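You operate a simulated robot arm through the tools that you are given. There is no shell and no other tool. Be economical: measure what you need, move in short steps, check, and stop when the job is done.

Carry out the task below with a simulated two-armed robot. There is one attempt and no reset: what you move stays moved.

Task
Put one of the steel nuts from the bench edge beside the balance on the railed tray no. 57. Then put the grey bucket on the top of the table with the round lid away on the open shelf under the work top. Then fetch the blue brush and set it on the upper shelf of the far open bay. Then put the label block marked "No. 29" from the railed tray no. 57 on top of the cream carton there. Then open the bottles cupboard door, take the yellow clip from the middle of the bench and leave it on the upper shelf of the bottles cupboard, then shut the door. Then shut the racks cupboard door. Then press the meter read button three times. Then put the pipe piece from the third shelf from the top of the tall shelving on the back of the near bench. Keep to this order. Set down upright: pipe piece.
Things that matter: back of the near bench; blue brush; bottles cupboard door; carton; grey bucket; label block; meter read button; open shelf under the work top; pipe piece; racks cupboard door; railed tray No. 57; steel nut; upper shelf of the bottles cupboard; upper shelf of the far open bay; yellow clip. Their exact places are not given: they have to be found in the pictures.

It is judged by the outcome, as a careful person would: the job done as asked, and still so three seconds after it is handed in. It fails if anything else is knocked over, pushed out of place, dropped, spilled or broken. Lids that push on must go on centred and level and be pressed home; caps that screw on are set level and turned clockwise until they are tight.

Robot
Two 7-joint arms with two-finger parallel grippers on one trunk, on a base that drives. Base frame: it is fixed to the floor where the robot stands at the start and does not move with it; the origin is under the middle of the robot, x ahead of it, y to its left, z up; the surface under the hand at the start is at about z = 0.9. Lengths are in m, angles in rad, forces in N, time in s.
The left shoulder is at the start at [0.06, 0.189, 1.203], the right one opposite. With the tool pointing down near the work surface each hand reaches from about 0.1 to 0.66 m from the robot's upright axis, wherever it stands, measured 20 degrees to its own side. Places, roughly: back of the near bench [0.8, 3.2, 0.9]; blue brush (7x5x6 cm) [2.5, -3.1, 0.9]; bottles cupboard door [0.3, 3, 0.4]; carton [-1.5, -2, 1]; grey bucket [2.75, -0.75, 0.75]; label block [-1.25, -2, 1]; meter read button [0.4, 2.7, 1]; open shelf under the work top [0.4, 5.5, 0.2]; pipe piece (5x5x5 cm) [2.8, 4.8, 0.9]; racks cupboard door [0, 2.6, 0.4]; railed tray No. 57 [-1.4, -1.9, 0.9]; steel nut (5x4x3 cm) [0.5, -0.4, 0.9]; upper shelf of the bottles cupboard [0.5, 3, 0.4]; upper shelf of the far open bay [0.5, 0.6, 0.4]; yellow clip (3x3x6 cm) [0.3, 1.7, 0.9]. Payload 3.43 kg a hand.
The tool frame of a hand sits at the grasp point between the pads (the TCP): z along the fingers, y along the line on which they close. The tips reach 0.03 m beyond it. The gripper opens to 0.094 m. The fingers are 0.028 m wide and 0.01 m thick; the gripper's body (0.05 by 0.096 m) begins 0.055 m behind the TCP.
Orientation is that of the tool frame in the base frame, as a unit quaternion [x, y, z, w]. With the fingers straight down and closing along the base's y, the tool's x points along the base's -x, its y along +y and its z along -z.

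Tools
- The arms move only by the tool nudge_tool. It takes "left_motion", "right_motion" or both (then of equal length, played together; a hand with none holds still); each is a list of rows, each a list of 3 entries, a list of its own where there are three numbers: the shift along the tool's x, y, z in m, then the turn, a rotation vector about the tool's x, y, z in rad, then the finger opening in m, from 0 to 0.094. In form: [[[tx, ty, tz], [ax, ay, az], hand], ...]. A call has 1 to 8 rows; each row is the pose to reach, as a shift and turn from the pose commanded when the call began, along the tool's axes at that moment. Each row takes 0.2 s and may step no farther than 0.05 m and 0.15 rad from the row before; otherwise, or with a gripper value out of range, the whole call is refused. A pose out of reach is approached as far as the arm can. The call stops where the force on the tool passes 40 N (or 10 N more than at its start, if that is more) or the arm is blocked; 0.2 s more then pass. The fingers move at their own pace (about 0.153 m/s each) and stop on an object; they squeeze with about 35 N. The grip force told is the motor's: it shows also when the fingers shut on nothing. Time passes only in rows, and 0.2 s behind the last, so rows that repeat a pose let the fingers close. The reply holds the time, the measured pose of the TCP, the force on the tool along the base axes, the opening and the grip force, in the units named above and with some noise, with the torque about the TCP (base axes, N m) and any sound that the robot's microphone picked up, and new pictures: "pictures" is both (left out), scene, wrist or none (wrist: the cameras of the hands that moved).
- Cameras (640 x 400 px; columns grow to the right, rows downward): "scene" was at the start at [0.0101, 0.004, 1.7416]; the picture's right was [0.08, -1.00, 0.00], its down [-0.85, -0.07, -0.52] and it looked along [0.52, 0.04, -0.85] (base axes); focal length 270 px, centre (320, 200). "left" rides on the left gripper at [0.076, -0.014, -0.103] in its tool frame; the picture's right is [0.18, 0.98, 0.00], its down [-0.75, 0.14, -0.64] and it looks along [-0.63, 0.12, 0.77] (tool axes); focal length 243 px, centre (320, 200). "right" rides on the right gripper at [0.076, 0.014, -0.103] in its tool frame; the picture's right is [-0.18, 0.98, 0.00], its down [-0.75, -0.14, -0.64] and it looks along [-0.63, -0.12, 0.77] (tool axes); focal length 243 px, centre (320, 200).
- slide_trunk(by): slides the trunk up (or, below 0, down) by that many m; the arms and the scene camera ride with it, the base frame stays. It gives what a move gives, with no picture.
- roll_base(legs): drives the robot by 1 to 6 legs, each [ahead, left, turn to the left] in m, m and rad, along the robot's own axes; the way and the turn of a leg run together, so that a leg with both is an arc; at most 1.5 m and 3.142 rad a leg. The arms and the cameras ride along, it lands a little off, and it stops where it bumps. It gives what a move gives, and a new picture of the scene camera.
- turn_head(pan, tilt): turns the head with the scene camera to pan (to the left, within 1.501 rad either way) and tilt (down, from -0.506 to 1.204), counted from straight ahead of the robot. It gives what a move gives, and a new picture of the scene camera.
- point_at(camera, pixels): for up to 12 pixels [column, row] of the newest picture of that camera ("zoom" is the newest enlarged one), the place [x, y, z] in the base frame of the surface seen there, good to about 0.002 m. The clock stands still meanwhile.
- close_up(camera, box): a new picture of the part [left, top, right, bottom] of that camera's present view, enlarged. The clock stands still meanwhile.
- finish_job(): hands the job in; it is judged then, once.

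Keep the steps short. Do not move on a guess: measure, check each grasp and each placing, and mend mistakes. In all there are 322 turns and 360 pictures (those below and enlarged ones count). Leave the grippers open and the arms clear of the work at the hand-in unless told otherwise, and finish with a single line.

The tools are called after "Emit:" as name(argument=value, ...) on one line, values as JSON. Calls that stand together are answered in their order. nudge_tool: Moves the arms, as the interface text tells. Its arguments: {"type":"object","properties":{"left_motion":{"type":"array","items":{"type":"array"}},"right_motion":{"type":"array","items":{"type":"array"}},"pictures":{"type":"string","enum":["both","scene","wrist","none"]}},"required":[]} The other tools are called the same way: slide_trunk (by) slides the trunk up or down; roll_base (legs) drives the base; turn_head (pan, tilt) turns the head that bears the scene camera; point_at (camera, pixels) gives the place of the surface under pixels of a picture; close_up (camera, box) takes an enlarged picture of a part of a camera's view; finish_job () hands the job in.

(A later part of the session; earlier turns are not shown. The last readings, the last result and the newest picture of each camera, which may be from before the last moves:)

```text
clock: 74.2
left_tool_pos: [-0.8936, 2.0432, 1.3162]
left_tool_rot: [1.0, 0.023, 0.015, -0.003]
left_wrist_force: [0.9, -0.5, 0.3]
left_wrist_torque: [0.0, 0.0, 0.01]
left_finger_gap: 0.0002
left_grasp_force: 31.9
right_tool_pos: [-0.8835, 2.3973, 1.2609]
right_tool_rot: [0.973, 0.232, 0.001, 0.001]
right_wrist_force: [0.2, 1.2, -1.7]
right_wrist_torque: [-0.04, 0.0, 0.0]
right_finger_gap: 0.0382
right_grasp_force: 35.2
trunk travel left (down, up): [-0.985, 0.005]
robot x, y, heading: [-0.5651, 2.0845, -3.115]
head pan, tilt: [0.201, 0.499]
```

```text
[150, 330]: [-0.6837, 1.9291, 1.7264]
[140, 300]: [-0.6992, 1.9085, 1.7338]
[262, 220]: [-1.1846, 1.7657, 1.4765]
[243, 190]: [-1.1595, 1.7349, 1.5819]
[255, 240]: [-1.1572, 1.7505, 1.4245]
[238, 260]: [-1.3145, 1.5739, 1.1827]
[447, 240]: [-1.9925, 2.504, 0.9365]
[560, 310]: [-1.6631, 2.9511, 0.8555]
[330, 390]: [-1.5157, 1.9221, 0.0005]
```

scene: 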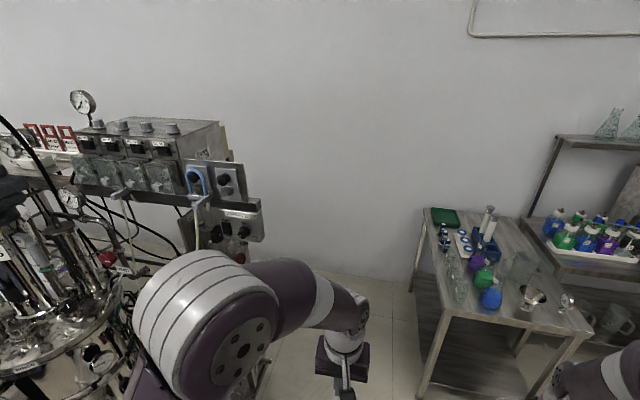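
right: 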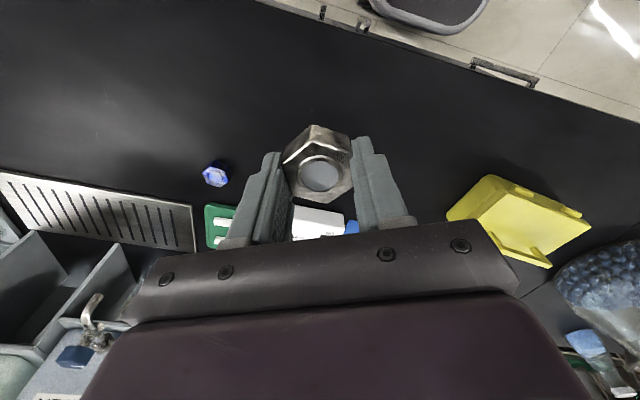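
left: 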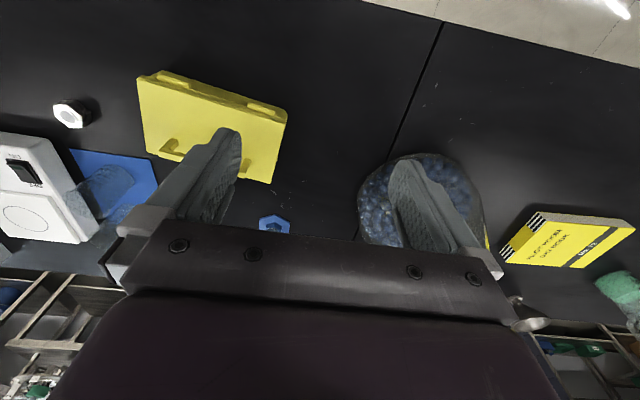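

Margin to the panel (y≤1.77) is fine; drive through at y≈2.11, then turn left.

Emit:
roll_base(legs=[[0.5, -0.04, 0], [0.85, -0.02, 0], [0, 0, 1.54]])

Emit:
turn_head(pan=0.1, tilt=0.55)

```text
clock: 85.0
left_tool_pos: [-1.8657, 1.7751, 1.3165]
left_tool_rot: [0.695, 0.719, 0.008, -0.012]
left_wrist_force: [0.3, -0.1, -0.1]
left_wrist_torque: [0.0, -0.02, 0.02]
left_finger_gap: 0.0
left_grasp_force: 33.3
right_tool_pos: [-2.2186, 1.7894, 1.2629]
right_tool_rot: [0.529, 0.849, 0.001, 0.001]
right_wrist_force: [-1.2, -1.0, -1.4]
right_wrist_torque: [0.02, 0.01, 0.01]
right_finger_gap: 0.0382
right_grasp_force: 34.9
trunk travel left (down, up): [-0.985, 0.005]
robot x, y, heading: [-1.9091, 2.1048, -1.556]
head pan, tilt: [0.201, 0.499]
```

scene: 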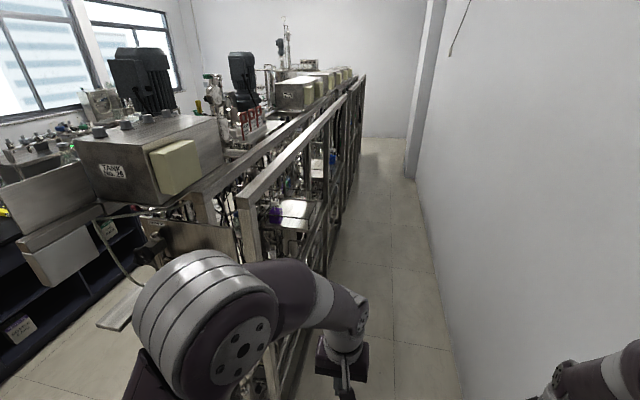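

```text
clock: 85.7
left_tool_pos: [-1.866, 1.7752, 1.3166]
left_tool_rot: [0.695, 0.719, 0.007, -0.013]
left_wrist_force: [-0.3, -0.7, 0.3]
left_wrist_torque: [0.05, 0.0, 0.03]
left_finger_gap: 0.0
left_grasp_force: 32.8
right_tool_pos: [-2.2186, 1.7896, 1.2626]
right_tool_rot: [0.528, 0.849, 0.0, -0.001]
right_wrist_force: [-1.1, -0.5, -0.9]
right_wrist_torque: [-0.01, 0.01, -0.03]
right_finger_gap: 0.0382
right_grasp_force: 34.9
trunk travel left (down, up): [-0.985, 0.005]
robot x, y, heading: [-1.9082, 2.1055, -1.552]
head pan, tilt: [0.099, 0.55]
```

scene: 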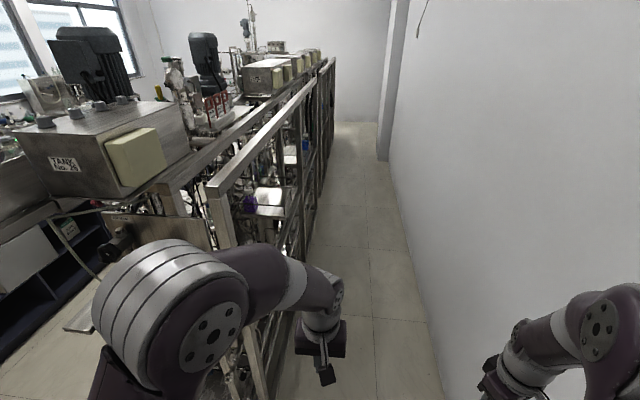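

A clear back aisle. Measure its width.

Emit:
point_at(camera="scene", pixels=[[285, 330], [318, 200], [420, 300], [380, 150], [335, 70], [212, 190], [430, 380], [400, 100], [330, 170]])

```text
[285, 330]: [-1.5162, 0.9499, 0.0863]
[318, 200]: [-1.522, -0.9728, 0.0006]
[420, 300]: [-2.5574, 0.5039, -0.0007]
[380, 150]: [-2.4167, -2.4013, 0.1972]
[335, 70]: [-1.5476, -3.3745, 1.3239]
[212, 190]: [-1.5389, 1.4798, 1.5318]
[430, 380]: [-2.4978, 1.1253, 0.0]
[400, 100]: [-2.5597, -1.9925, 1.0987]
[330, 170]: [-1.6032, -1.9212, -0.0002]
```

Aisle spans x −2.56…−1.54. Drive down its middle to y≈−1.85 and face +x.

Emit:
roll_base(legs=[[1.2, -0.14, 0], [1.4, 0.0, 0], [1.35, 0.0, 0], [0, 0, 1.55]])

Emit:
turn_head(pan=0.0, tilt=0.8)

```text
clock: 108.8
left_tool_pos: [-1.6819, -1.8744, 1.3169]
left_tool_rot: [-0.003, 1.0, -0.004, -0.016]
left_wrist_force: [-0.1, 0.0, 1.0]
left_wrist_torque: [0.07, -0.03, 0.01]
left_finger_gap: 0.0001
left_grasp_force: 32.9
right_tool_pos: [-1.7069, -2.227, 1.2605]
right_tool_rot: [-0.212, 0.977, 0.001, -0.001]
right_wrist_force: [-0.3, -0.2, -1.2]
right_wrist_torque: [-0.01, -0.02, 0.0]
right_finger_gap: 0.0379
right_grasp_force: 35.1
trunk travel left (down, up): [-0.985, 0.005]
robot x, y, heading: [-2.0114, -1.9031, -0.011]
head pan, tilt: [0.099, 0.55]
```

scene: 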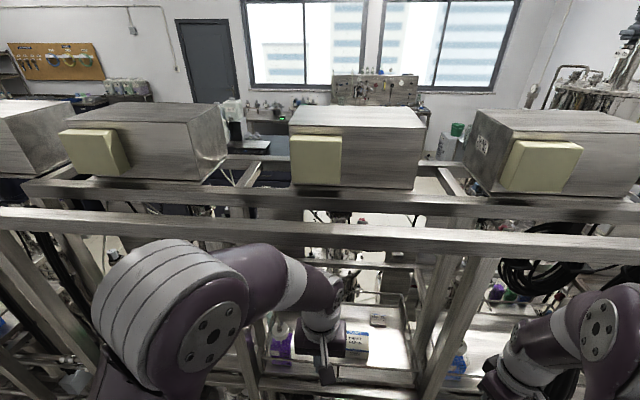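

```text
clock: 109.6
left_tool_pos: [-1.6811, -1.8755, 1.3168]
left_tool_rot: [-0.003, 1.0, -0.002, -0.014]
left_wrist_force: [1.1, -1.0, -0.1]
left_wrist_torque: [0.0, 0.05, -0.01]
left_finger_gap: 0.0001
left_grasp_force: 33.1
right_tool_pos: [-1.7074, -2.2263, 1.2613]
right_tool_rot: [-0.212, 0.977, 0.001, -0.001]
right_wrist_force: [0.7, 0.8, -1.3]
right_wrist_torque: [-0.01, -0.03, 0.02]
right_finger_gap: 0.0382
right_grasp_force: 34.8
trunk travel left (down, up): [-0.985, 0.005]
robot x, y, heading: [-2.0109, -1.9058, -0.013]
head pan, tilt: [0.0, 0.799]
```

scene: 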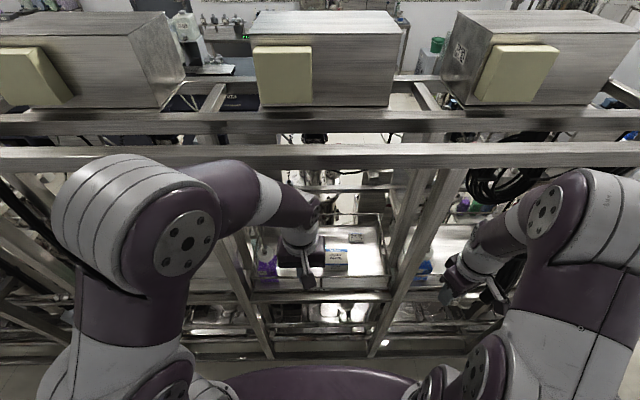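

The tray with a cream carton is at (340,250). Move the left hand away to the left for the view.

Emit:
nudge_tool(left_motion=[[[0.03, 0.04, 0], [0, 0, 0], 0.0], [[0.06, 0.08, 0], [0, 0, 0], 0.0], [[0.09, 0.12, 0], [0, 0, 0], 0.0], [[0.12, 0.16, 0], [0, 0, 0], 0.0], [[0.12, 0.21, 0], [0, 0, 0], 0.0], [[0.12, 0.25, 0], [0, 0, 0], 0.0]], pictures="both")

Emit:
close_up(camera="scene", box=[220, 190, 460, 340])

```text
clock: 111.0
left_tool_pos: [-1.8048, -1.6242, 1.3183]
left_tool_rot: [-0.003, 1.0, -0.003, -0.014]
left_wrist_force: [0.8, 0.2, 0.5]
left_wrist_torque: [0.01, 0.0, 0.0]
left_finger_gap: 0.0001
left_grasp_force: 33.1
left hand out of reach, approached as far as the arm can: row 4, 5
right_tool_pos: [-1.7065, -2.2269, 1.2612]
right_tool_rot: [-0.213, 0.977, 0.0, -0.001]
right_wrist_force: [-0.2, 0.7, -1.6]
right_wrist_torque: [-0.01, -0.03, 0.0]
right_finger_gap: 0.0382
right_grasp_force: 35.5
trunk travel left (down, up): [-0.985, 0.005]
robot x, y, heading: [-2.0114, -1.909, -0.015]
head pan, tilt: [0.0, 0.799]
```

scene: 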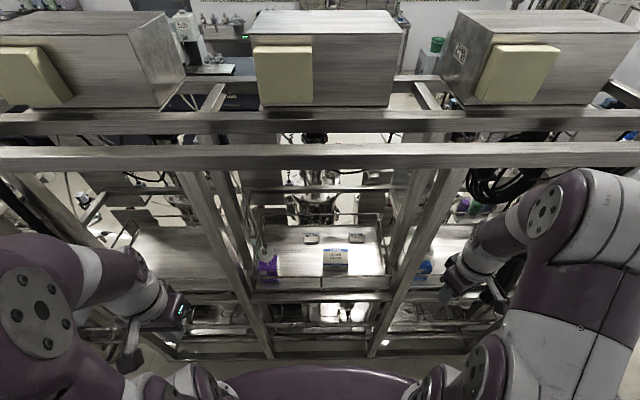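
left: 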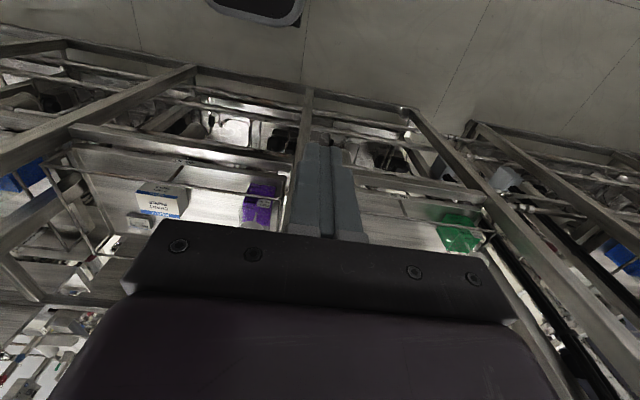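

```text
2.67 times, centred on (340, 265) of scene
```

zoom: 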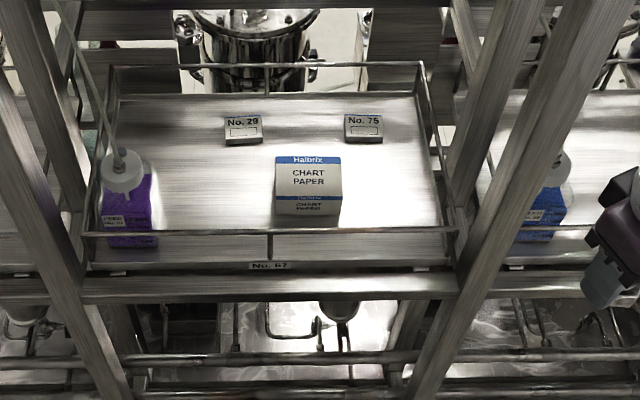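

Emit:
close_up(camera="scene", box=[300, 280, 348, 310])

Emit:
point_at(camera="scene", pixels=[[311, 240], [356, 240], [336, 252], [340, 268], [268, 228], [375, 228], [290, 260], [320, 289], [265, 320], [395, 290], [283, 272], [300, 160]])

```text
13.33 times, centred on (324, 295) of scene
```

zoom: 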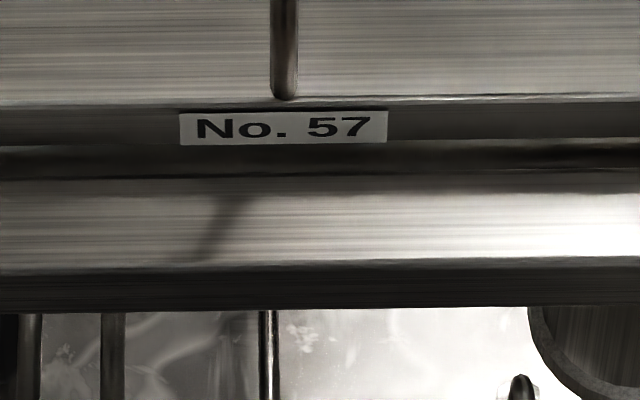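

```text
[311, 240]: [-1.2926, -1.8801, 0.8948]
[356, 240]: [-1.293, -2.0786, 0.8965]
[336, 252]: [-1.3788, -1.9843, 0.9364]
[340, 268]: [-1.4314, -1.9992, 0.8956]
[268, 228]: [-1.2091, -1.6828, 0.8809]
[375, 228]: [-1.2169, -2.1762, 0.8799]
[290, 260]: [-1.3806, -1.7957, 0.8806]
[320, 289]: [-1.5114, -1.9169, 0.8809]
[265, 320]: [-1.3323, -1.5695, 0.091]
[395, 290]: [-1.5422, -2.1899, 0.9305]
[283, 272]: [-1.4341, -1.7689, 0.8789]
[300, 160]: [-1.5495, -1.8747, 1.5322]
```

Tray reads "No. 57", floor z≈0.881; block No. 29 at [-1.293,-1.88]; carton at ~[-1.40,-1.985]. Measure rails, posts and carton before reaching.

Emit:
point_at(camera="scene", pixels=[[321, 277], [360, 276], [282, 277], [235, 270], [410, 270], [266, 265], [324, 250], [347, 250], [324, 263], [347, 264], [380, 240], [265, 350]])

Emit:
slide_trunk(by=-0.25)

```text
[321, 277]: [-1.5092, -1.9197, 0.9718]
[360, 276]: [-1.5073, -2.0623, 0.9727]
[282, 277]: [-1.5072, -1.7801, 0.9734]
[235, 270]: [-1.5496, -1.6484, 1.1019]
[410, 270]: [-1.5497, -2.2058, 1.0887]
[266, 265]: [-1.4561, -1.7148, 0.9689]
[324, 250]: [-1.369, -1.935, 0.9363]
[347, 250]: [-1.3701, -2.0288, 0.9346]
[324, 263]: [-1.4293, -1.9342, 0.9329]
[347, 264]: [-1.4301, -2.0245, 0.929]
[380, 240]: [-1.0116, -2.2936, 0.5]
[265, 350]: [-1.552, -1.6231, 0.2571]
```

```text
clock: 113.6
left_tool_pos: [-1.8038, -1.6266, 1.0693]
left_tool_rot: [-0.002, 1.0, -0.003, -0.014]
left_wrist_force: [0.0, 1.3, 0.2]
left_wrist_torque: [0.0, -0.01, -0.01]
left_finger_gap: 0.0
left_grasp_force: 33.1
right_tool_pos: [-1.7072, -2.2263, 1.0116]
right_tool_rot: [-0.213, 0.977, 0.001, 0.0]
right_wrist_force: [0.7, 0.7, -1.8]
right_wrist_torque: [0.0, -0.01, 0.01]
right_finger_gap: 0.0383
right_grasp_force: 35.5
trunk travel left (down, up): [-0.735, 0.255]
robot x, y, heading: [-2.006, -1.9088, -0.016]
head pan, tilt: [0.0, 0.799]
```

Posts at y≈−1.64 and −2.20, rail top 0.973. Drive a bit closer and left so the nut spot [-1.40,-1.84] is in easy reach of the right hand.

Emit:
roll_base(legs=[[0.08, 0.15, 0.015]])

Emit:
nudge_tool(right_motion=[[[-0.02, 0.045, -0.01], [0, 0, 0], 0.0], [[-0.04, 0.09, -0.03], [0, 0, 0], 0.0], [[-0.06, 0.13, -0.06], [0, 0, 0], 0.0]], pictures="both")

```text
clock: 115.0
left_tool_pos: [-1.7275, -1.4743, 1.07]
left_tool_rot: [-0.011, 1.0, -0.002, -0.014]
left_wrist_force: [0.5, -0.2, 0.2]
left_wrist_torque: [-0.01, 0.02, 0.0]
left_finger_gap: 0.0002
left_grasp_force: 32.6
right_tool_pos: [-1.6201, -2.072, 1.0121]
right_tool_rot: [-0.22, 0.976, 0.0, 0.0]
right_wrist_force: [-0.2, -0.3, -0.2]
right_wrist_torque: [0.03, 0.0, 0.02]
right_finger_gap: 0.0382
right_grasp_force: 35.0
trunk travel left (down, up): [-0.735, 0.255]
robot x, y, heading: [-1.9325, -1.7582, 0.004]
head pan, tilt: [0.0, 0.799]
```

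scene: 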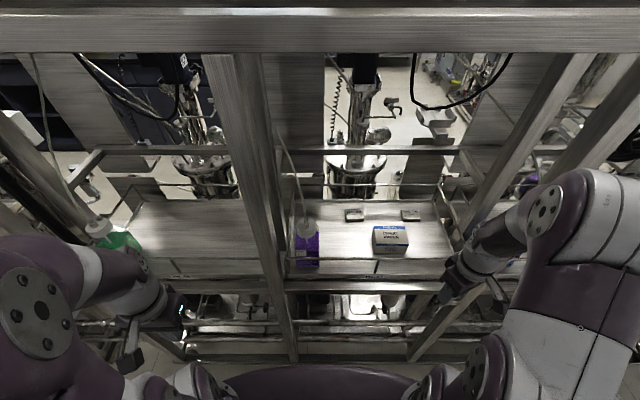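

```text
refused: row 1 steps farther than a row can; nothing moved
```

Emit:
nudge_tool(right_motion=[[[-0.018, 0.038, -0.012], [0, 0, 0], 0.0], [[-0.036, 0.076, -0.024], [0, 0, 0], 0.0], [[-0.055, 0.115, -0.036], [0, 0, 0], 0.0], [[-0.073, 0.153, -0.048], [0, 0, 0], 0.0], [[-0.091, 0.191, -0.06], [0, 0, 0], 0.0]], pictures="both")

```text
clock: 116.2
left_tool_pos: [-1.727, -1.4709, 1.0688]
left_tool_rot: [-0.012, 1.0, -0.003, -0.015]
left_wrist_force: [0.6, 0.8, -0.6]
left_wrist_torque: [0.03, -0.03, -0.03]
left_finger_gap: 0.0001
left_grasp_force: 32.9
right_tool_pos: [-1.62, -1.857, 1.071]
right_tool_rot: [-0.22, 0.976, 0.0, -0.001]
right_wrist_force: [-1.3, 0.0, -1.0]
right_wrist_torque: [-0.03, 0.04, 0.0]
right_finger_gap: 0.0382
right_grasp_force: 35.2
trunk travel left (down, up): [-0.735, 0.255]
robot x, y, heading: [-1.9306, -1.7523, 0.003]
head pan, tilt: [0.0, 0.799]
```

scene: 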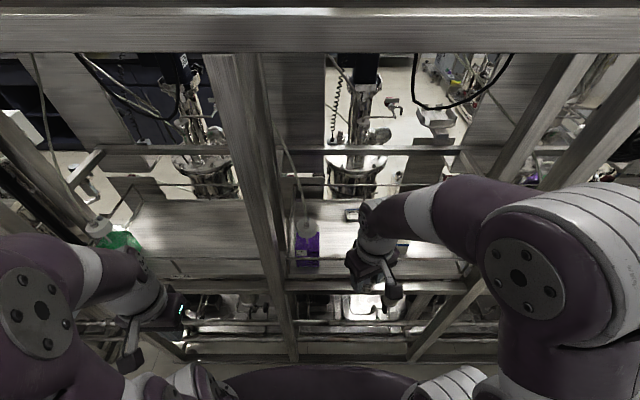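
right: 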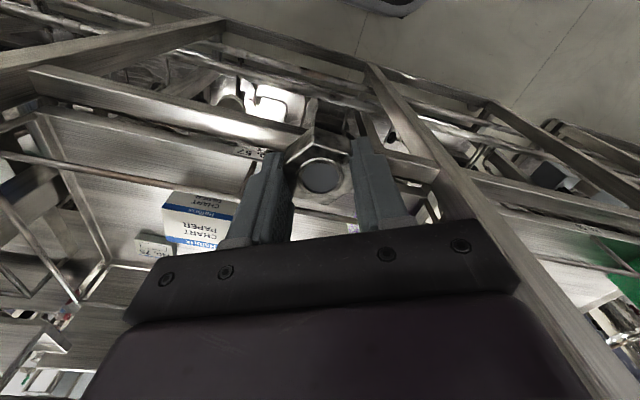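

Now go in over the rail to x≈−1.42.

Emit:
nudge_tool(right_motion=[[[-0.037, -0.015, 0], [0, 0, 0], 0.0], [[-0.074, -0.03, 0], [0, 0, 0], 0.0], [[-0.112, -0.045, 0], [0, 0, 0], 0.0], [[-0.149, -0.06, 0], [0, 0, 0], 0.0], [[-0.186, -0.075, 0.0], [0, 0, 0], 0.0]], pictures="both")

```text
clock: 117.4
left_tool_pos: [-1.7268, -1.4719, 1.0688]
left_tool_rot: [-0.012, 1.0, -0.004, -0.016]
left_wrist_force: [-0.3, 0.2, -0.4]
left_wrist_torque: [0.0, -0.02, -0.02]
left_finger_gap: 0.0002
left_grasp_force: 33.0
right_tool_pos: [-1.4226, -1.8492, 1.0649]
right_tool_rot: [-0.221, 0.975, 0.001, -0.002]
right_wrist_force: [1.0, 0.0, -2.4]
right_wrist_torque: [0.0, 0.0, 0.01]
right_finger_gap: 0.0382
right_grasp_force: 35.2
right hand out of reach, approached as far as the arm can: row 5
trunk travel left (down, up): [-0.735, 0.255]
robot x, y, heading: [-1.9326, -1.7556, 0.003]
head pan, tilt: [0.0, 0.799]
```

scene: 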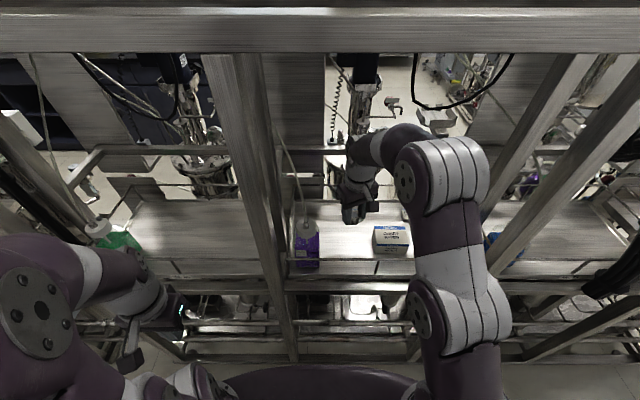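
right: 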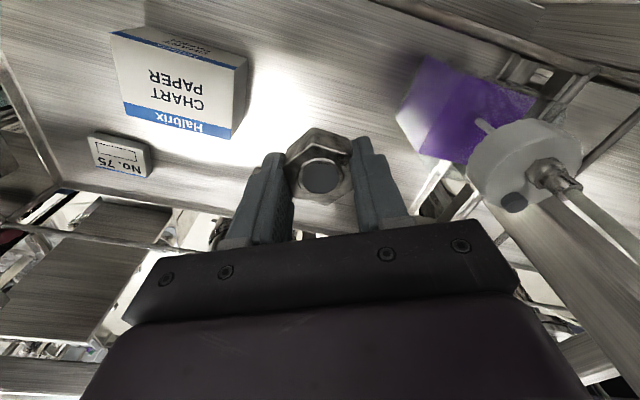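

Over the tray, clear of bottle and carton. Descend to TCP z≈0.918.

Emit:
nudge_tool(right_motion=[[[0, 0, 0.04], [0, 0, 0], 0.0], [[0, 0, 0.08], [0, 0, 0], 0.0], [[0, 0, 0.12], [0, 0, 0], 0.0], [[0, 0, 0.146], [0, 0, 0], 0.0], [[0, 0, 0.146], [0, 0, 0], 0.0]], pictures="wrist")

```text
clock: 118.6
left_tool_pos: [-1.7279, -1.4721, 1.0702]
left_tool_rot: [-0.011, 1.0, -0.003, -0.014]
left_wrist_force: [-0.1, 0.7, -0.6]
left_wrist_torque: [0.0, 0.0, 0.01]
left_finger_gap: 0.0003
left_grasp_force: 33.4
right_tool_pos: [-1.4235, -1.8487, 0.9224]
right_tool_rot: [-0.22, 0.976, 0.0, 0.0]
right_wrist_force: [0.2, -0.6, -0.7]
right_wrist_torque: [0.02, 0.0, -0.02]
right_finger_gap: 0.0385
right_grasp_force: 34.3
trunk travel left (down, up): [-0.735, 0.255]
robot x, y, heading: [-1.9309, -1.7627, 0.008]
head pan, tilt: [0.0, 0.799]
```

right: 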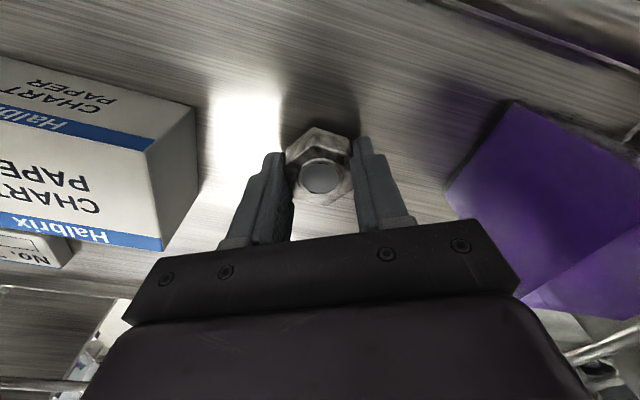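

Lower until a little contact, then open slowly and rise.

Emit:
nudge_tool(right_motion=[[[0, 0, 0.004], [0, 0, 0], 0.0], [[0, 0, 0.007], [0, 0, 0], 0.0], [[0, 0, 0.007], [0, 0, 0], 0.0]], pictures="none")

```text
clock: 119.4
left_tool_pos: [-1.7271, -1.4717, 1.0679]
left_tool_rot: [-0.011, 1.0, -0.004, -0.015]
left_wrist_force: [0.2, -0.3, 0.2]
left_wrist_torque: [0.03, 0.0, 0.01]
left_finger_gap: 0.0001
left_grasp_force: 33.4
right_tool_pos: [-1.4221, -1.8487, 0.9157]
right_tool_rot: [-0.22, 0.976, 0.0, -0.001]
right_wrist_force: [-0.3, 1.0, -2.1]
right_wrist_torque: [0.04, 0.01, -0.02]
right_finger_gap: 0.0381
right_grasp_force: 35.3
trunk travel left (down, up): [-0.735, 0.255]
robot x, y, heading: [-1.9338, -1.7572, 0.0]
head pan, tilt: [0.0, 0.799]
```

Emit:
nudge_tool(right_motion=[[[0, 0, 0.002], [0, 0, 0], 0.0], [[0, 0, 0.002], [0, 0, 0], 0.06], [[0, 0, 0.002], [0, 0, 0], 0.06], [[0, 0, -0.04], [0, 0, 0], 0.06], [[0, 0, -0.09], [0, 0, 0], 0.06], [[0, 0, -0.135], [0, 0, 0], 0.06]], pictures="wrist")

```text
clock: 120.8
left_tool_pos: [-1.7277, -1.4706, 1.0703]
left_tool_rot: [-0.011, 1.0, -0.003, -0.013]
left_wrist_force: [0.7, -0.1, 0.0]
left_wrist_torque: [0.04, -0.01, 0.02]
left_finger_gap: 0.0
left_grasp_force: 32.7
right_tool_pos: [-1.4244, -1.8468, 1.0521]
right_tool_rot: [-0.22, 0.976, 0.0, -0.001]
right_wrist_force: [-0.7, 0.3, 0.7]
right_wrist_torque: [0.0, -0.02, 0.02]
right_finger_gap: 0.06
right_grasp_force: 0.0
trunk travel left (down, up): [-0.735, 0.255]
robot x, y, heading: [-1.9306, -1.7536, 0.004]
head pan, tilt: [0.0, 0.799]
```

right: 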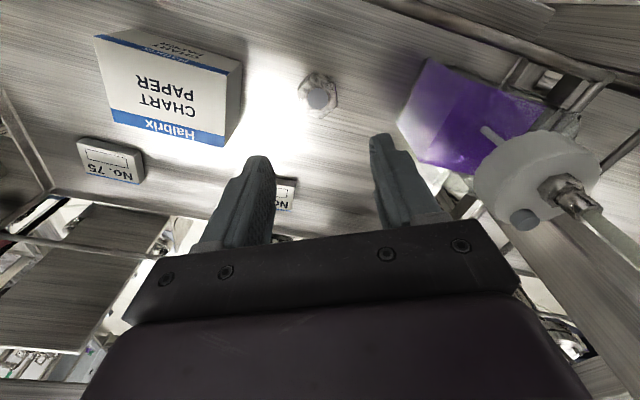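

The nut sits on the tray. Retract the hand from the rack.

Emit:
nudge_tool(right_motion=[[[0.037, 0.015, -0.01], [0, 0, 0], 0.06], [[0.074, 0.03, -0.01], [0, 0, 0], 0.06], [[0.112, 0.045, -0.01], [0, 0, 0], 0.03], [[0.149, 0.06, -0.01], [0, 0, 0], 0.0], [[0.186, 0.075, -0.01], [0, 0, 0], 0.0], [[0.21, 0.085, -0.01], [0, 0, 0], 0.0]], pictures="scene")

```text
clock: 122.2
left_tool_pos: [-1.7279, -1.4719, 1.0683]
left_tool_rot: [-0.012, 1.0, -0.003, -0.013]
left_wrist_force: [0.2, -0.5, 0.4]
left_wrist_torque: [0.0, 0.01, -0.02]
left_finger_gap: 0.0
left_grasp_force: 32.8
right_tool_pos: [-1.6507, -1.8612, 1.0616]
right_tool_rot: [-0.22, 0.976, 0.001, -0.001]
right_wrist_force: [0.0, -0.1, 0.9]
right_wrist_torque: [0.05, -0.01, -0.01]
right_finger_gap: 0.0002
right_grasp_force: 33.2
trunk travel left (down, up): [-0.735, 0.255]
robot x, y, heading: [-1.9296, -1.7571, 0.006]
head pan, tilt: [0.0, 0.799]
```

scene: 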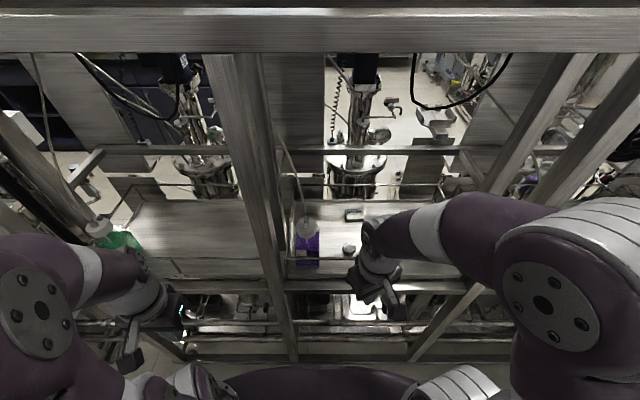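

Raise the trunk and drive back up the rear aisle.

Emit:
slide_trunk(by=0.25)

Emit:
roll_base(legs=[[-0.12, 0, 0], [0, 0, 1.565], [1.4, 0, 0], [1.4, 0, 0], [0.95, 0, 0], [0, 0, -1.57]])

```text
clock: 124.8
left_tool_pos: [-1.7282, -1.4727, 1.3192]
left_tool_rot: [-0.011, 1.0, -0.003, -0.015]
left_wrist_force: [0.5, 1.4, 0.0]
left_wrist_torque: [-0.02, -0.03, 0.04]
left_finger_gap: 0.0
left_grasp_force: 32.9
right_tool_pos: [-1.6502, -1.8601, 1.3104]
right_tool_rot: [-0.219, 0.976, 0.001, 0.0]
right_wrist_force: [0.2, 0.1, 0.4]
right_wrist_torque: [-0.02, -0.02, -0.01]
right_finger_gap: 0.0
right_grasp_force: 32.9
trunk travel left (down, up): [-0.985, 0.005]
robot x, y, heading: [-1.9346, -1.7566, 0.002]
head pan, tilt: [0.0, 0.799]
```

```text
clock: 151.5
left_tool_pos: [-1.7398, 2.2819, 1.3193]
left_tool_rot: [0.013, 1.0, -0.003, -0.016]
left_wrist_force: [0.0, 0.4, -0.2]
left_wrist_torque: [0.02, 0.01, -0.02]
left_finger_gap: 0.0
left_grasp_force: 33.0
right_tool_pos: [-1.6791, 1.8905, 1.3127]
right_tool_rot: [-0.197, 0.98, 0.0, -0.001]
right_wrist_force: [0.4, 0.0, -0.3]
right_wrist_torque: [-0.05, 0.01, -0.01]
right_finger_gap: 0.0
right_grasp_force: 32.7
trunk travel left (down, up): [-0.985, 0.005]
robot x, y, heading: [-1.9518, 2.0078, -0.051]
head pan, tilt: [0.0, 0.799]
```

scene: 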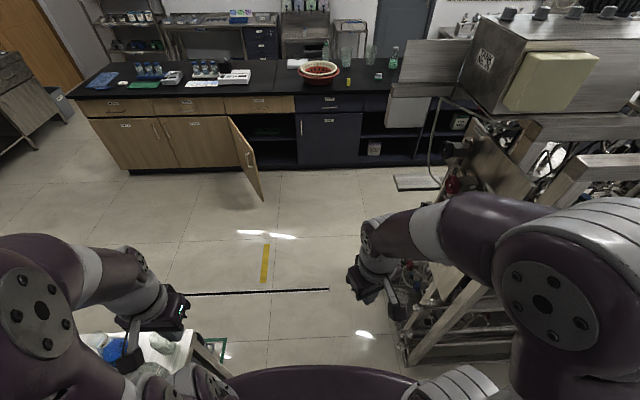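

Emit:
point_at(camera="scene", pixels=[[262, 198], [232, 120], [265, 145], [128, 170], [425, 165], [300, 130], [78, 98], [262, 165]])

Emit:
roll_base(legs=[[0, 0.11, 0.05], [1.3, 0, 0]])

```text
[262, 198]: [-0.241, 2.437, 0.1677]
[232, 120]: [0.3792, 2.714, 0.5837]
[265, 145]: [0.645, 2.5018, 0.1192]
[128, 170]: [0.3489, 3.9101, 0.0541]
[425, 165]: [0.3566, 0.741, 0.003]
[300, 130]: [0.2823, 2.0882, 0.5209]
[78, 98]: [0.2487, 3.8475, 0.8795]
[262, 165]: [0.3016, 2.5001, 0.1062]
```

```text
clock: 158.9
left_tool_pos: [-0.439, 2.4061, 1.3178]
left_tool_rot: [-0.012, 1.0, -0.004, -0.014]
left_wrist_force: [0.2, -0.3, 0.1]
left_wrist_torque: [0.0, 0.01, -0.02]
left_finger_gap: 0.0
left_grasp_force: 33.6
right_tool_pos: [-0.3598, 2.0172, 1.312]
right_tool_rot: [-0.221, 0.975, 0.001, 0.0]
right_wrist_force: [-0.2, -0.1, -0.3]
right_wrist_torque: [0.0, -0.02, -0.01]
right_finger_gap: 0.0001
right_grasp_force: 33.4
trunk travel left (down, up): [-0.985, 0.005]
robot x, y, heading: [-0.6471, 2.1177, 0.009]
head pan, tilt: [0.0, 0.799]
```

scene: 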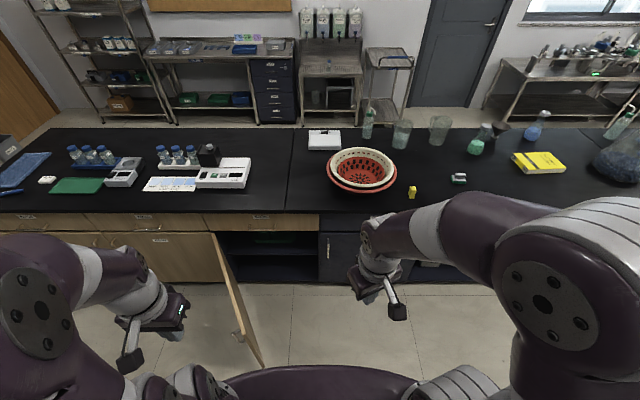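

Turn to −y and drive down the aisle at x≈−0.25 to y≈−1.9, then face +x.

Emit:
roll_base(legs=[[0, 0, -1.58], [0.3, 0.4, 0], [1.4, 0, 0], [1.4, 0, 0], [0.9, 0, 0], [0, 0, 1.57]])

Emit:
turn_head(pan=0.0, tilt=0.45)

```text
clock: 187.2
left_tool_pos: [-0.0922, -1.6354, 1.3182]
left_tool_rot: [-0.004, 1.0, -0.005, -0.015]
left_wrist_force: [0.9, -0.7, 0.5]
left_wrist_torque: [-0.01, -0.01, 0.01]
left_finger_gap: 0.0
left_grasp_force: 33.7
right_tool_pos: [-0.0173, -2.0246, 1.3109]
right_tool_rot: [-0.214, 0.977, 0.001, 0.0]
right_wrist_force: [-0.1, -1.1, -0.3]
right_wrist_torque: [0.03, -0.03, 0.0]
right_finger_gap: 0.0
right_grasp_force: 32.9
trunk travel left (down, up): [-0.985, 0.005]
robot x, y, heading: [-0.2998, -1.9135, -0.011]
head pan, tilt: [0.0, 0.799]
```

scene: 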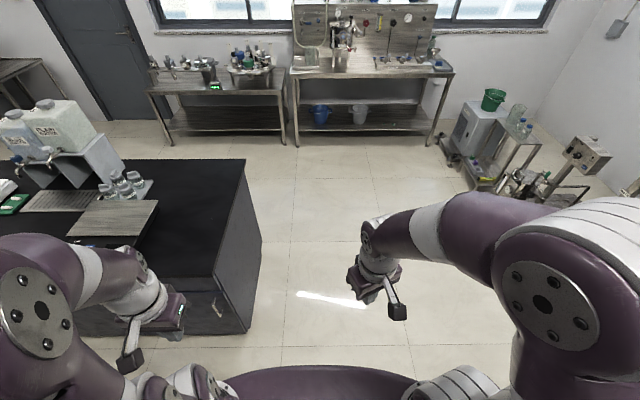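

```text
clock: 188.0
left_tool_pos: [-0.092, -1.6351, 1.3188]
left_tool_rot: [-0.004, 1.0, -0.003, -0.015]
left_wrist_force: [0.9, 0.1, 0.8]
left_wrist_torque: [0.02, 0.02, 0.0]
left_finger_gap: 0.0001
left_grasp_force: 33.1
right_tool_pos: [-0.0179, -2.0242, 1.3113]
right_tool_rot: [-0.213, 0.977, 0.0, 0.0]
right_wrist_force: [-1.0, 0.4, -0.2]
right_wrist_torque: [0.0, 0.03, 0.0]
right_finger_gap: 0.0002
right_grasp_force: 32.9
trunk travel left (down, up): [-0.985, 0.005]
robot x, y, heading: [-0.2976, -1.9161, -0.007]
head pan, tilt: [0.0, 0.45]
```

scene: 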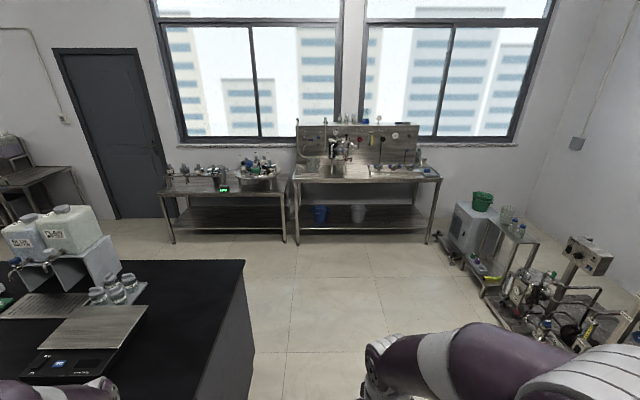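

Emit:
close_up(camera="scene", box=[150, 110, 450, 250])

Emit:
point_at(camera="scene", pixels=[[220, 178], [265, 180], [170, 190], [285, 190], [440, 175], [235, 235], [240, 262], [482, 200], [450, 230]])

```text
2.13 times, centred on (300, 180) of scene
```

zoom: 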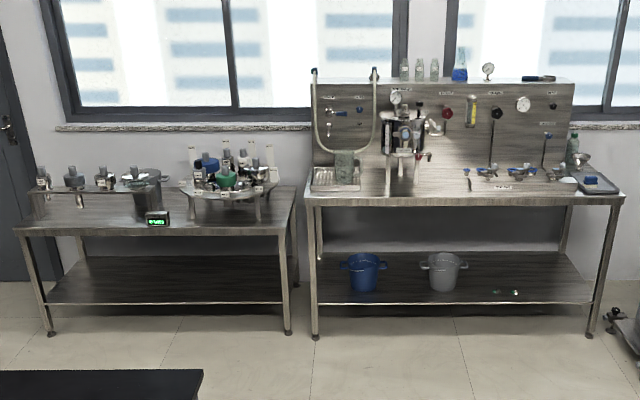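

```text
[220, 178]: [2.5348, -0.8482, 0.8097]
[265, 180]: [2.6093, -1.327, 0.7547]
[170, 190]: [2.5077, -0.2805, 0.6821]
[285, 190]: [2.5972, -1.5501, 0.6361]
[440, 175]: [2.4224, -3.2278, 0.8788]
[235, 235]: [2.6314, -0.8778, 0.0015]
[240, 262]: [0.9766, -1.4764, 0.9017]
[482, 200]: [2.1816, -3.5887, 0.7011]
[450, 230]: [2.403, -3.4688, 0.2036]
```

The bucket is behind the green readout at left table (zoom 145,185); the blue brush is at the right table's right end (zoom 590,183). Drive past the bench end, then left to the table.

Emit:
roll_base(legs=[[1.4, -0.05, 0], [0.65, 0, 0], [0, 1.15, 0]])

Emit:
turn_head(pan=0.0, tilt=0.8)

```text
clock: 203.6
left_tool_pos: [1.9976, -0.5958, 1.3202]
left_tool_rot: [0.008, 1.0, -0.002, -0.015]
left_wrist_force: [-0.1, 0.1, -0.1]
left_wrist_torque: [0.01, -0.01, -0.01]
left_finger_gap: 0.0
left_grasp_force: 33.2
right_tool_pos: [2.0609, -0.9879, 1.312]
right_tool_rot: [-0.202, 0.979, 0.001, 0.0]
right_wrist_force: [0.5, 0.4, -0.3]
right_wrist_torque: [0.02, 0.0, -0.01]
right_finger_gap: 0.0003
right_grasp_force: 33.1
trunk travel left (down, up): [-0.985, 0.005]
robot x, y, heading: [1.7825, -0.8674, -0.032]
head pan, tilt: [0.0, 0.45]
```

scene: 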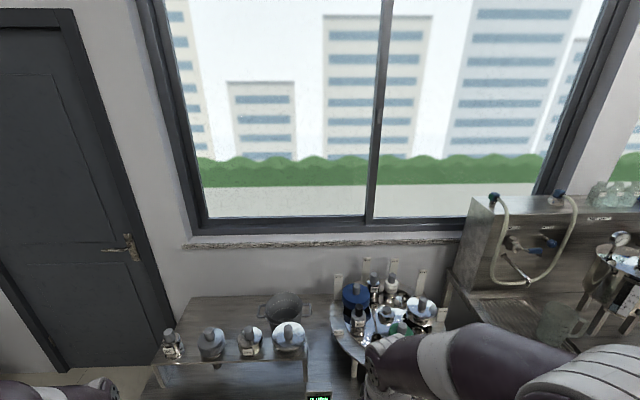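

```text
clock: 204.4
left_tool_pos: [1.9979, -0.5956, 1.3179]
left_tool_rot: [0.008, 1.0, -0.003, -0.014]
left_wrist_force: [-0.1, 0.5, 0.4]
left_wrist_torque: [-0.03, 0.0, 0.01]
left_finger_gap: 0.0
left_grasp_force: 33.0
right_tool_pos: [2.0607, -0.9861, 1.3115]
right_tool_rot: [-0.202, 0.979, 0.0, 0.0]
right_wrist_force: [-0.2, -0.4, 0.1]
right_wrist_torque: [-0.04, 0.01, 0.01]
right_finger_gap: 0.0
right_grasp_force: 32.8
trunk travel left (down, up): [-0.985, 0.005]
robot x, y, heading: [1.7813, -0.8725, -0.032]
head pan, tilt: [0.0, 0.799]
```

scene: 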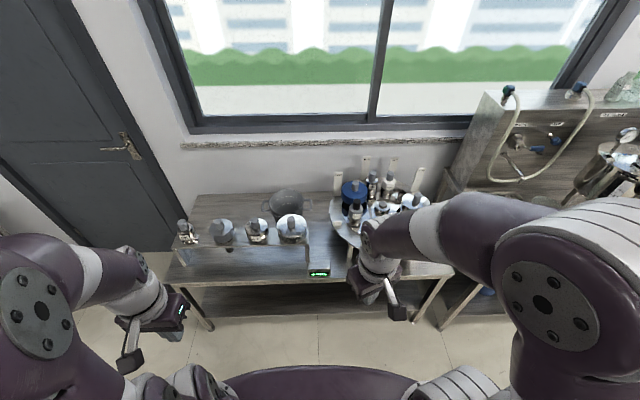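

Emit:
close_up(camera="scene", box=[160, 170, 360, 295])

Emit:
point_at(camera="scene", pixels=[[290, 200], [272, 200], [312, 203], [291, 225], [291, 214], [240, 205], [280, 262], [250, 275], [222, 230], [330, 250]])

```text
3.20 times, centred on (260, 232) of scene
```

zoom: 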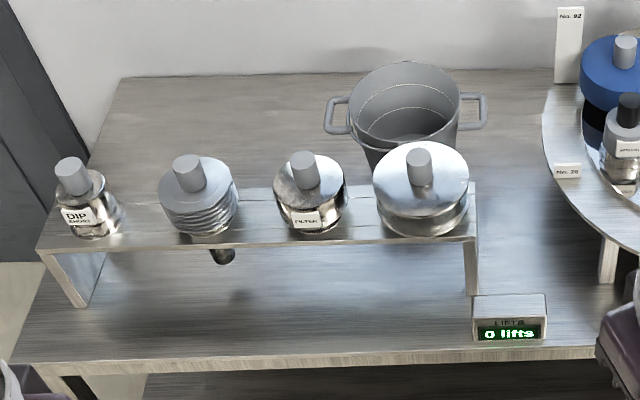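

```text
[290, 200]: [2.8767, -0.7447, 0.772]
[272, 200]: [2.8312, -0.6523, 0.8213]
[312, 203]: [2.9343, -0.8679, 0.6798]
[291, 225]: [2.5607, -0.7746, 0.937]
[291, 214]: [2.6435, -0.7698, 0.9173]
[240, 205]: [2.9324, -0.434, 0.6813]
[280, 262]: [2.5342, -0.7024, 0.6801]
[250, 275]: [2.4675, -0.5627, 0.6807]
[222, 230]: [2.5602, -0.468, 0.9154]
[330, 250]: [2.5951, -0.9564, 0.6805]
```

Bucket sits behind a stand of silver lids; rim z≈0.82, table z 0.68. Move closer: forward and left so it's in the right hand's reach.

Emit:
roll_base(legs=[[0.25, 0.25, 0.03]])

Emit:
turn_head(pan=-0.15, tilt=0.85)

Emit:
close_up(camera="scene", box=[160, 100, 480, 300])

```text
clock: 206.7
left_tool_pos: [2.238, -0.3415, 1.3207]
left_tool_rot: [-0.009, 1.0, -0.002, -0.014]
left_wrist_force: [0.0, 0.3, 0.1]
left_wrist_torque: [0.04, -0.03, 0.0]
left_finger_gap: 0.0
left_grasp_force: 33.1
right_tool_pos: [2.3124, -0.7322, 1.3116]
right_tool_rot: [-0.217, 0.976, 0.001, 0.001]
right_wrist_force: [-0.2, 0.1, 0.6]
right_wrist_torque: [-0.01, 0.04, -0.04]
right_finger_gap: 0.0001
right_grasp_force: 33.1
trunk travel left (down, up): [-0.985, 0.005]
robot x, y, heading: [2.0338, -0.6236, -0.012]
head pan, tilt: [0.0, 0.799]
```

scene: 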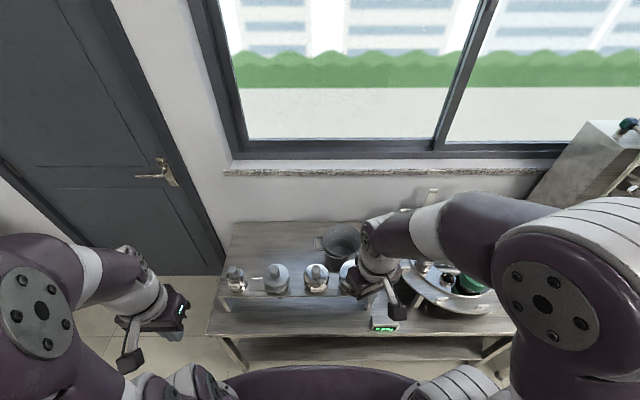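

```text
clock: 207.4
left_tool_pos: [2.2381, -0.3417, 1.3192]
left_tool_rot: [-0.008, 1.0, -0.004, -0.013]
left_wrist_force: [0.5, 0.2, -0.4]
left_wrist_torque: [0.01, -0.03, 0.01]
left_finger_gap: 0.0002
left_grasp_force: 32.9
right_tool_pos: [2.314, -0.7307, 1.3113]
right_tool_rot: [-0.216, 0.976, 0.0, 0.0]
right_wrist_force: [-0.1, 0.4, 0.2]
right_wrist_torque: [-0.03, 0.02, 0.0]
right_finger_gap: 0.0
right_grasp_force: 33.5
trunk travel left (down, up): [-0.985, 0.005]
robot x, y, heading: [2.0362, -0.6234, -0.002]
head pan, tilt: [-0.15, 0.85]
```

scene: 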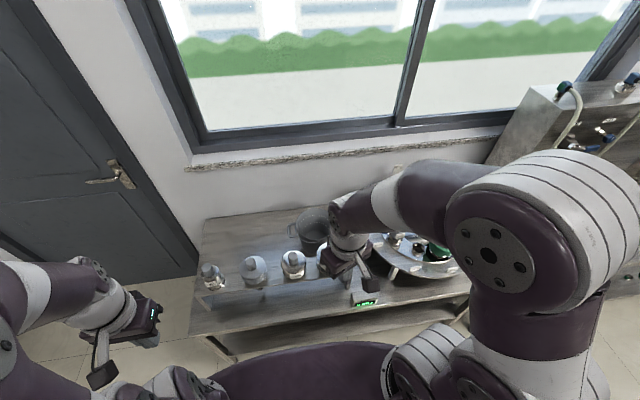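

```text
2.00 times, centred on (320, 200) of scene
```

zoom: 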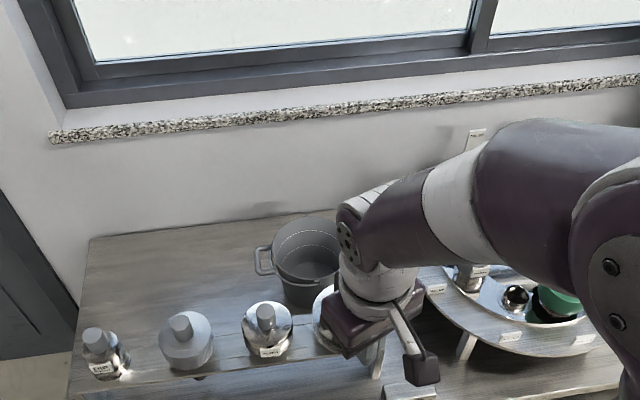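

Emit:
close_up(camera="right", box=[0, 0, 640, 400])

```text
1.00 times, centred on (320, 200) of right (not enlarged: the box is as wide or as high as the picture)
```

zoom: 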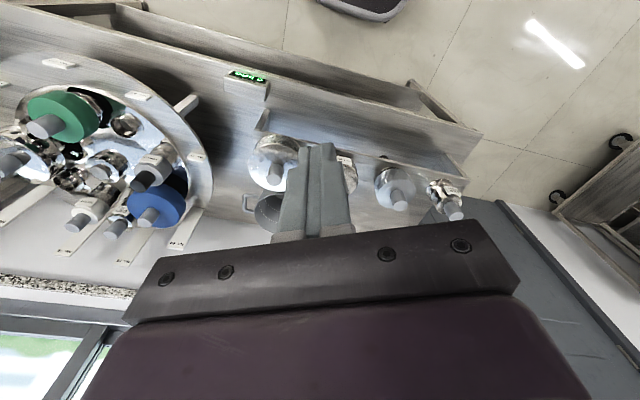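

Emit:
nudge_tool(right_motion=[[[0.025, -0.034, 0], [0, 0, 0.07], 0.0], [[0.05, -0.068, 0], [0, 0, 0.14], 0.0], [[0.076, -0.102, 0], [0, 0, 0.22], 0.0], [[0.102, -0.136, 0], [0, 0, 0.3], 0.0], [[0.127, -0.17, 0], [0, 0, 0.37], 0.0], [[0.153, -0.205, 0], [0, 0, 0.44], 0.0]], pictures="scene")

Emit:
close_up(camera="scene", box=[200, 170, 440, 320])

```text
clock: 208.8
left_tool_pos: [2.2392, -0.3416, 1.3203]
left_tool_rot: [-0.009, 1.0, -0.003, -0.015]
left_wrist_force: [-1.4, -0.5, -0.2]
left_wrist_torque: [-0.01, 0.01, -0.01]
left_finger_gap: 0.0002
left_grasp_force: 32.7
right_tool_pos: [2.2625, -0.9804, 1.3133]
right_tool_rot: [0.002, 1.0, 0.001, 0.0]
right_wrist_force: [0.5, -0.7, 0.2]
right_wrist_torque: [0.01, -0.01, 0.01]
right_finger_gap: 0.0002
right_grasp_force: 32.9
trunk travel left (down, up): [-0.985, 0.005]
robot x, y, heading: [2.0342, -0.6269, 0.003]
head pan, tilt: [-0.15, 0.85]
```

scene: 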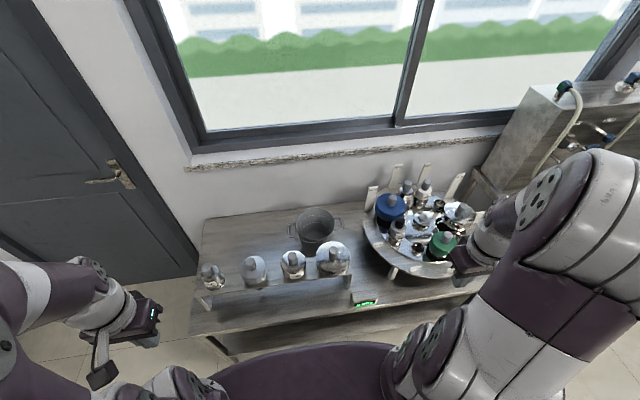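

```text
2.67 times, centred on (320, 245) of scene
```

zoom: 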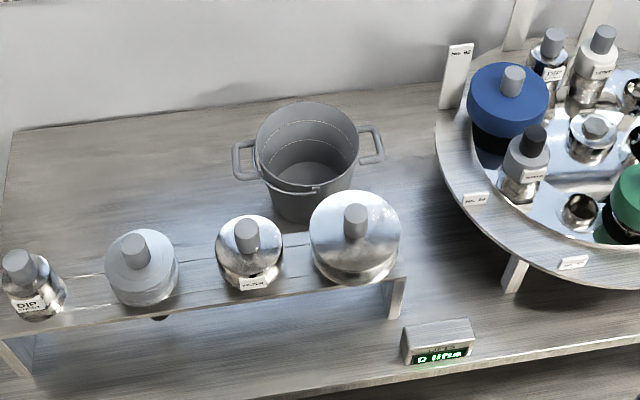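

Emit:
point_at(camera="zoom", pixels=[[259, 150], [354, 140], [300, 192], [305, 104], [310, 215], [238, 165], [380, 150], [243, 145], [372, 128], [355, 225], [318, 175], [278, 185]])

```text
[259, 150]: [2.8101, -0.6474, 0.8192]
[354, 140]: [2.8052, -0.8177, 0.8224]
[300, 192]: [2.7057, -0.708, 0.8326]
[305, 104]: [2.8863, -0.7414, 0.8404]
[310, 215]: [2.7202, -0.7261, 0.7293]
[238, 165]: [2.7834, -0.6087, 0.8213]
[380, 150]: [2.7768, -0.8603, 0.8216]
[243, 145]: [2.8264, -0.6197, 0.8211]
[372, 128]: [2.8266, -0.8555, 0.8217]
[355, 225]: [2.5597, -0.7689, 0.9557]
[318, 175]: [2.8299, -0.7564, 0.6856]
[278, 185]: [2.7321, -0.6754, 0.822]
```

Bucket rim centre ≈[2.796,-0.735], radius 0.09, rim z 0.84. Check the stand's rear edge and the big lid, then move forward a little.

Emit:
point_at(camera="zoom", pixels=[[296, 237], [200, 245], [355, 193], [390, 225], [400, 268], [330, 205], [405, 150], [460, 50]])

Emit:
roll_base(legs=[[0.1, 0.0, 0]])

```text
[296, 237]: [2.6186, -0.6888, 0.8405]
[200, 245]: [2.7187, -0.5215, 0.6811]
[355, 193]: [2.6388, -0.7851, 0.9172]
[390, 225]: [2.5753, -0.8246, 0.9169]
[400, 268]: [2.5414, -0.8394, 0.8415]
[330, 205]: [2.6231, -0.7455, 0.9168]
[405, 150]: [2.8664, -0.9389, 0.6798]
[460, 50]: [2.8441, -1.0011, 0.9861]
```

```text
clock: 209.9
left_tool_pos: [2.3349, -0.3417, 1.3196]
left_tool_rot: [-0.007, 1.0, -0.003, -0.013]
left_wrist_force: [0.3, -1.5, -0.1]
left_wrist_torque: [0.0, -0.04, 0.01]
left_finger_gap: 0.0
left_grasp_force: 32.6
right_tool_pos: [2.3568, -0.9792, 1.3138]
right_tool_rot: [0.002, 1.0, 0.0, 0.002]
right_wrist_force: [-0.5, -0.7, -0.9]
right_wrist_torque: [0.04, -0.04, -0.02]
right_finger_gap: 0.0002
right_grasp_force: 32.3
trunk travel left (down, up): [-0.985, 0.005]
robot x, y, heading: [2.1358, -0.6246, -0.006]
head pan, tilt: [-0.15, 0.85]
```

scene: 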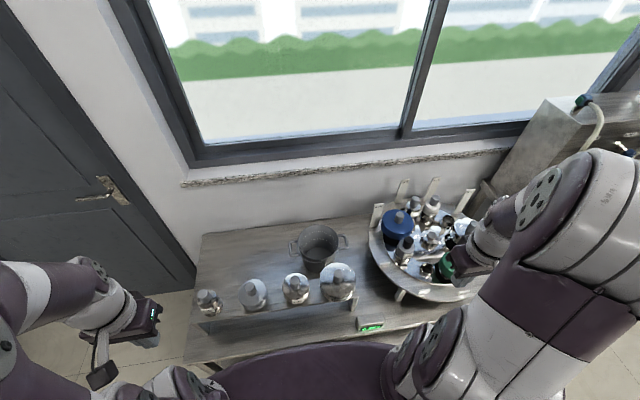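

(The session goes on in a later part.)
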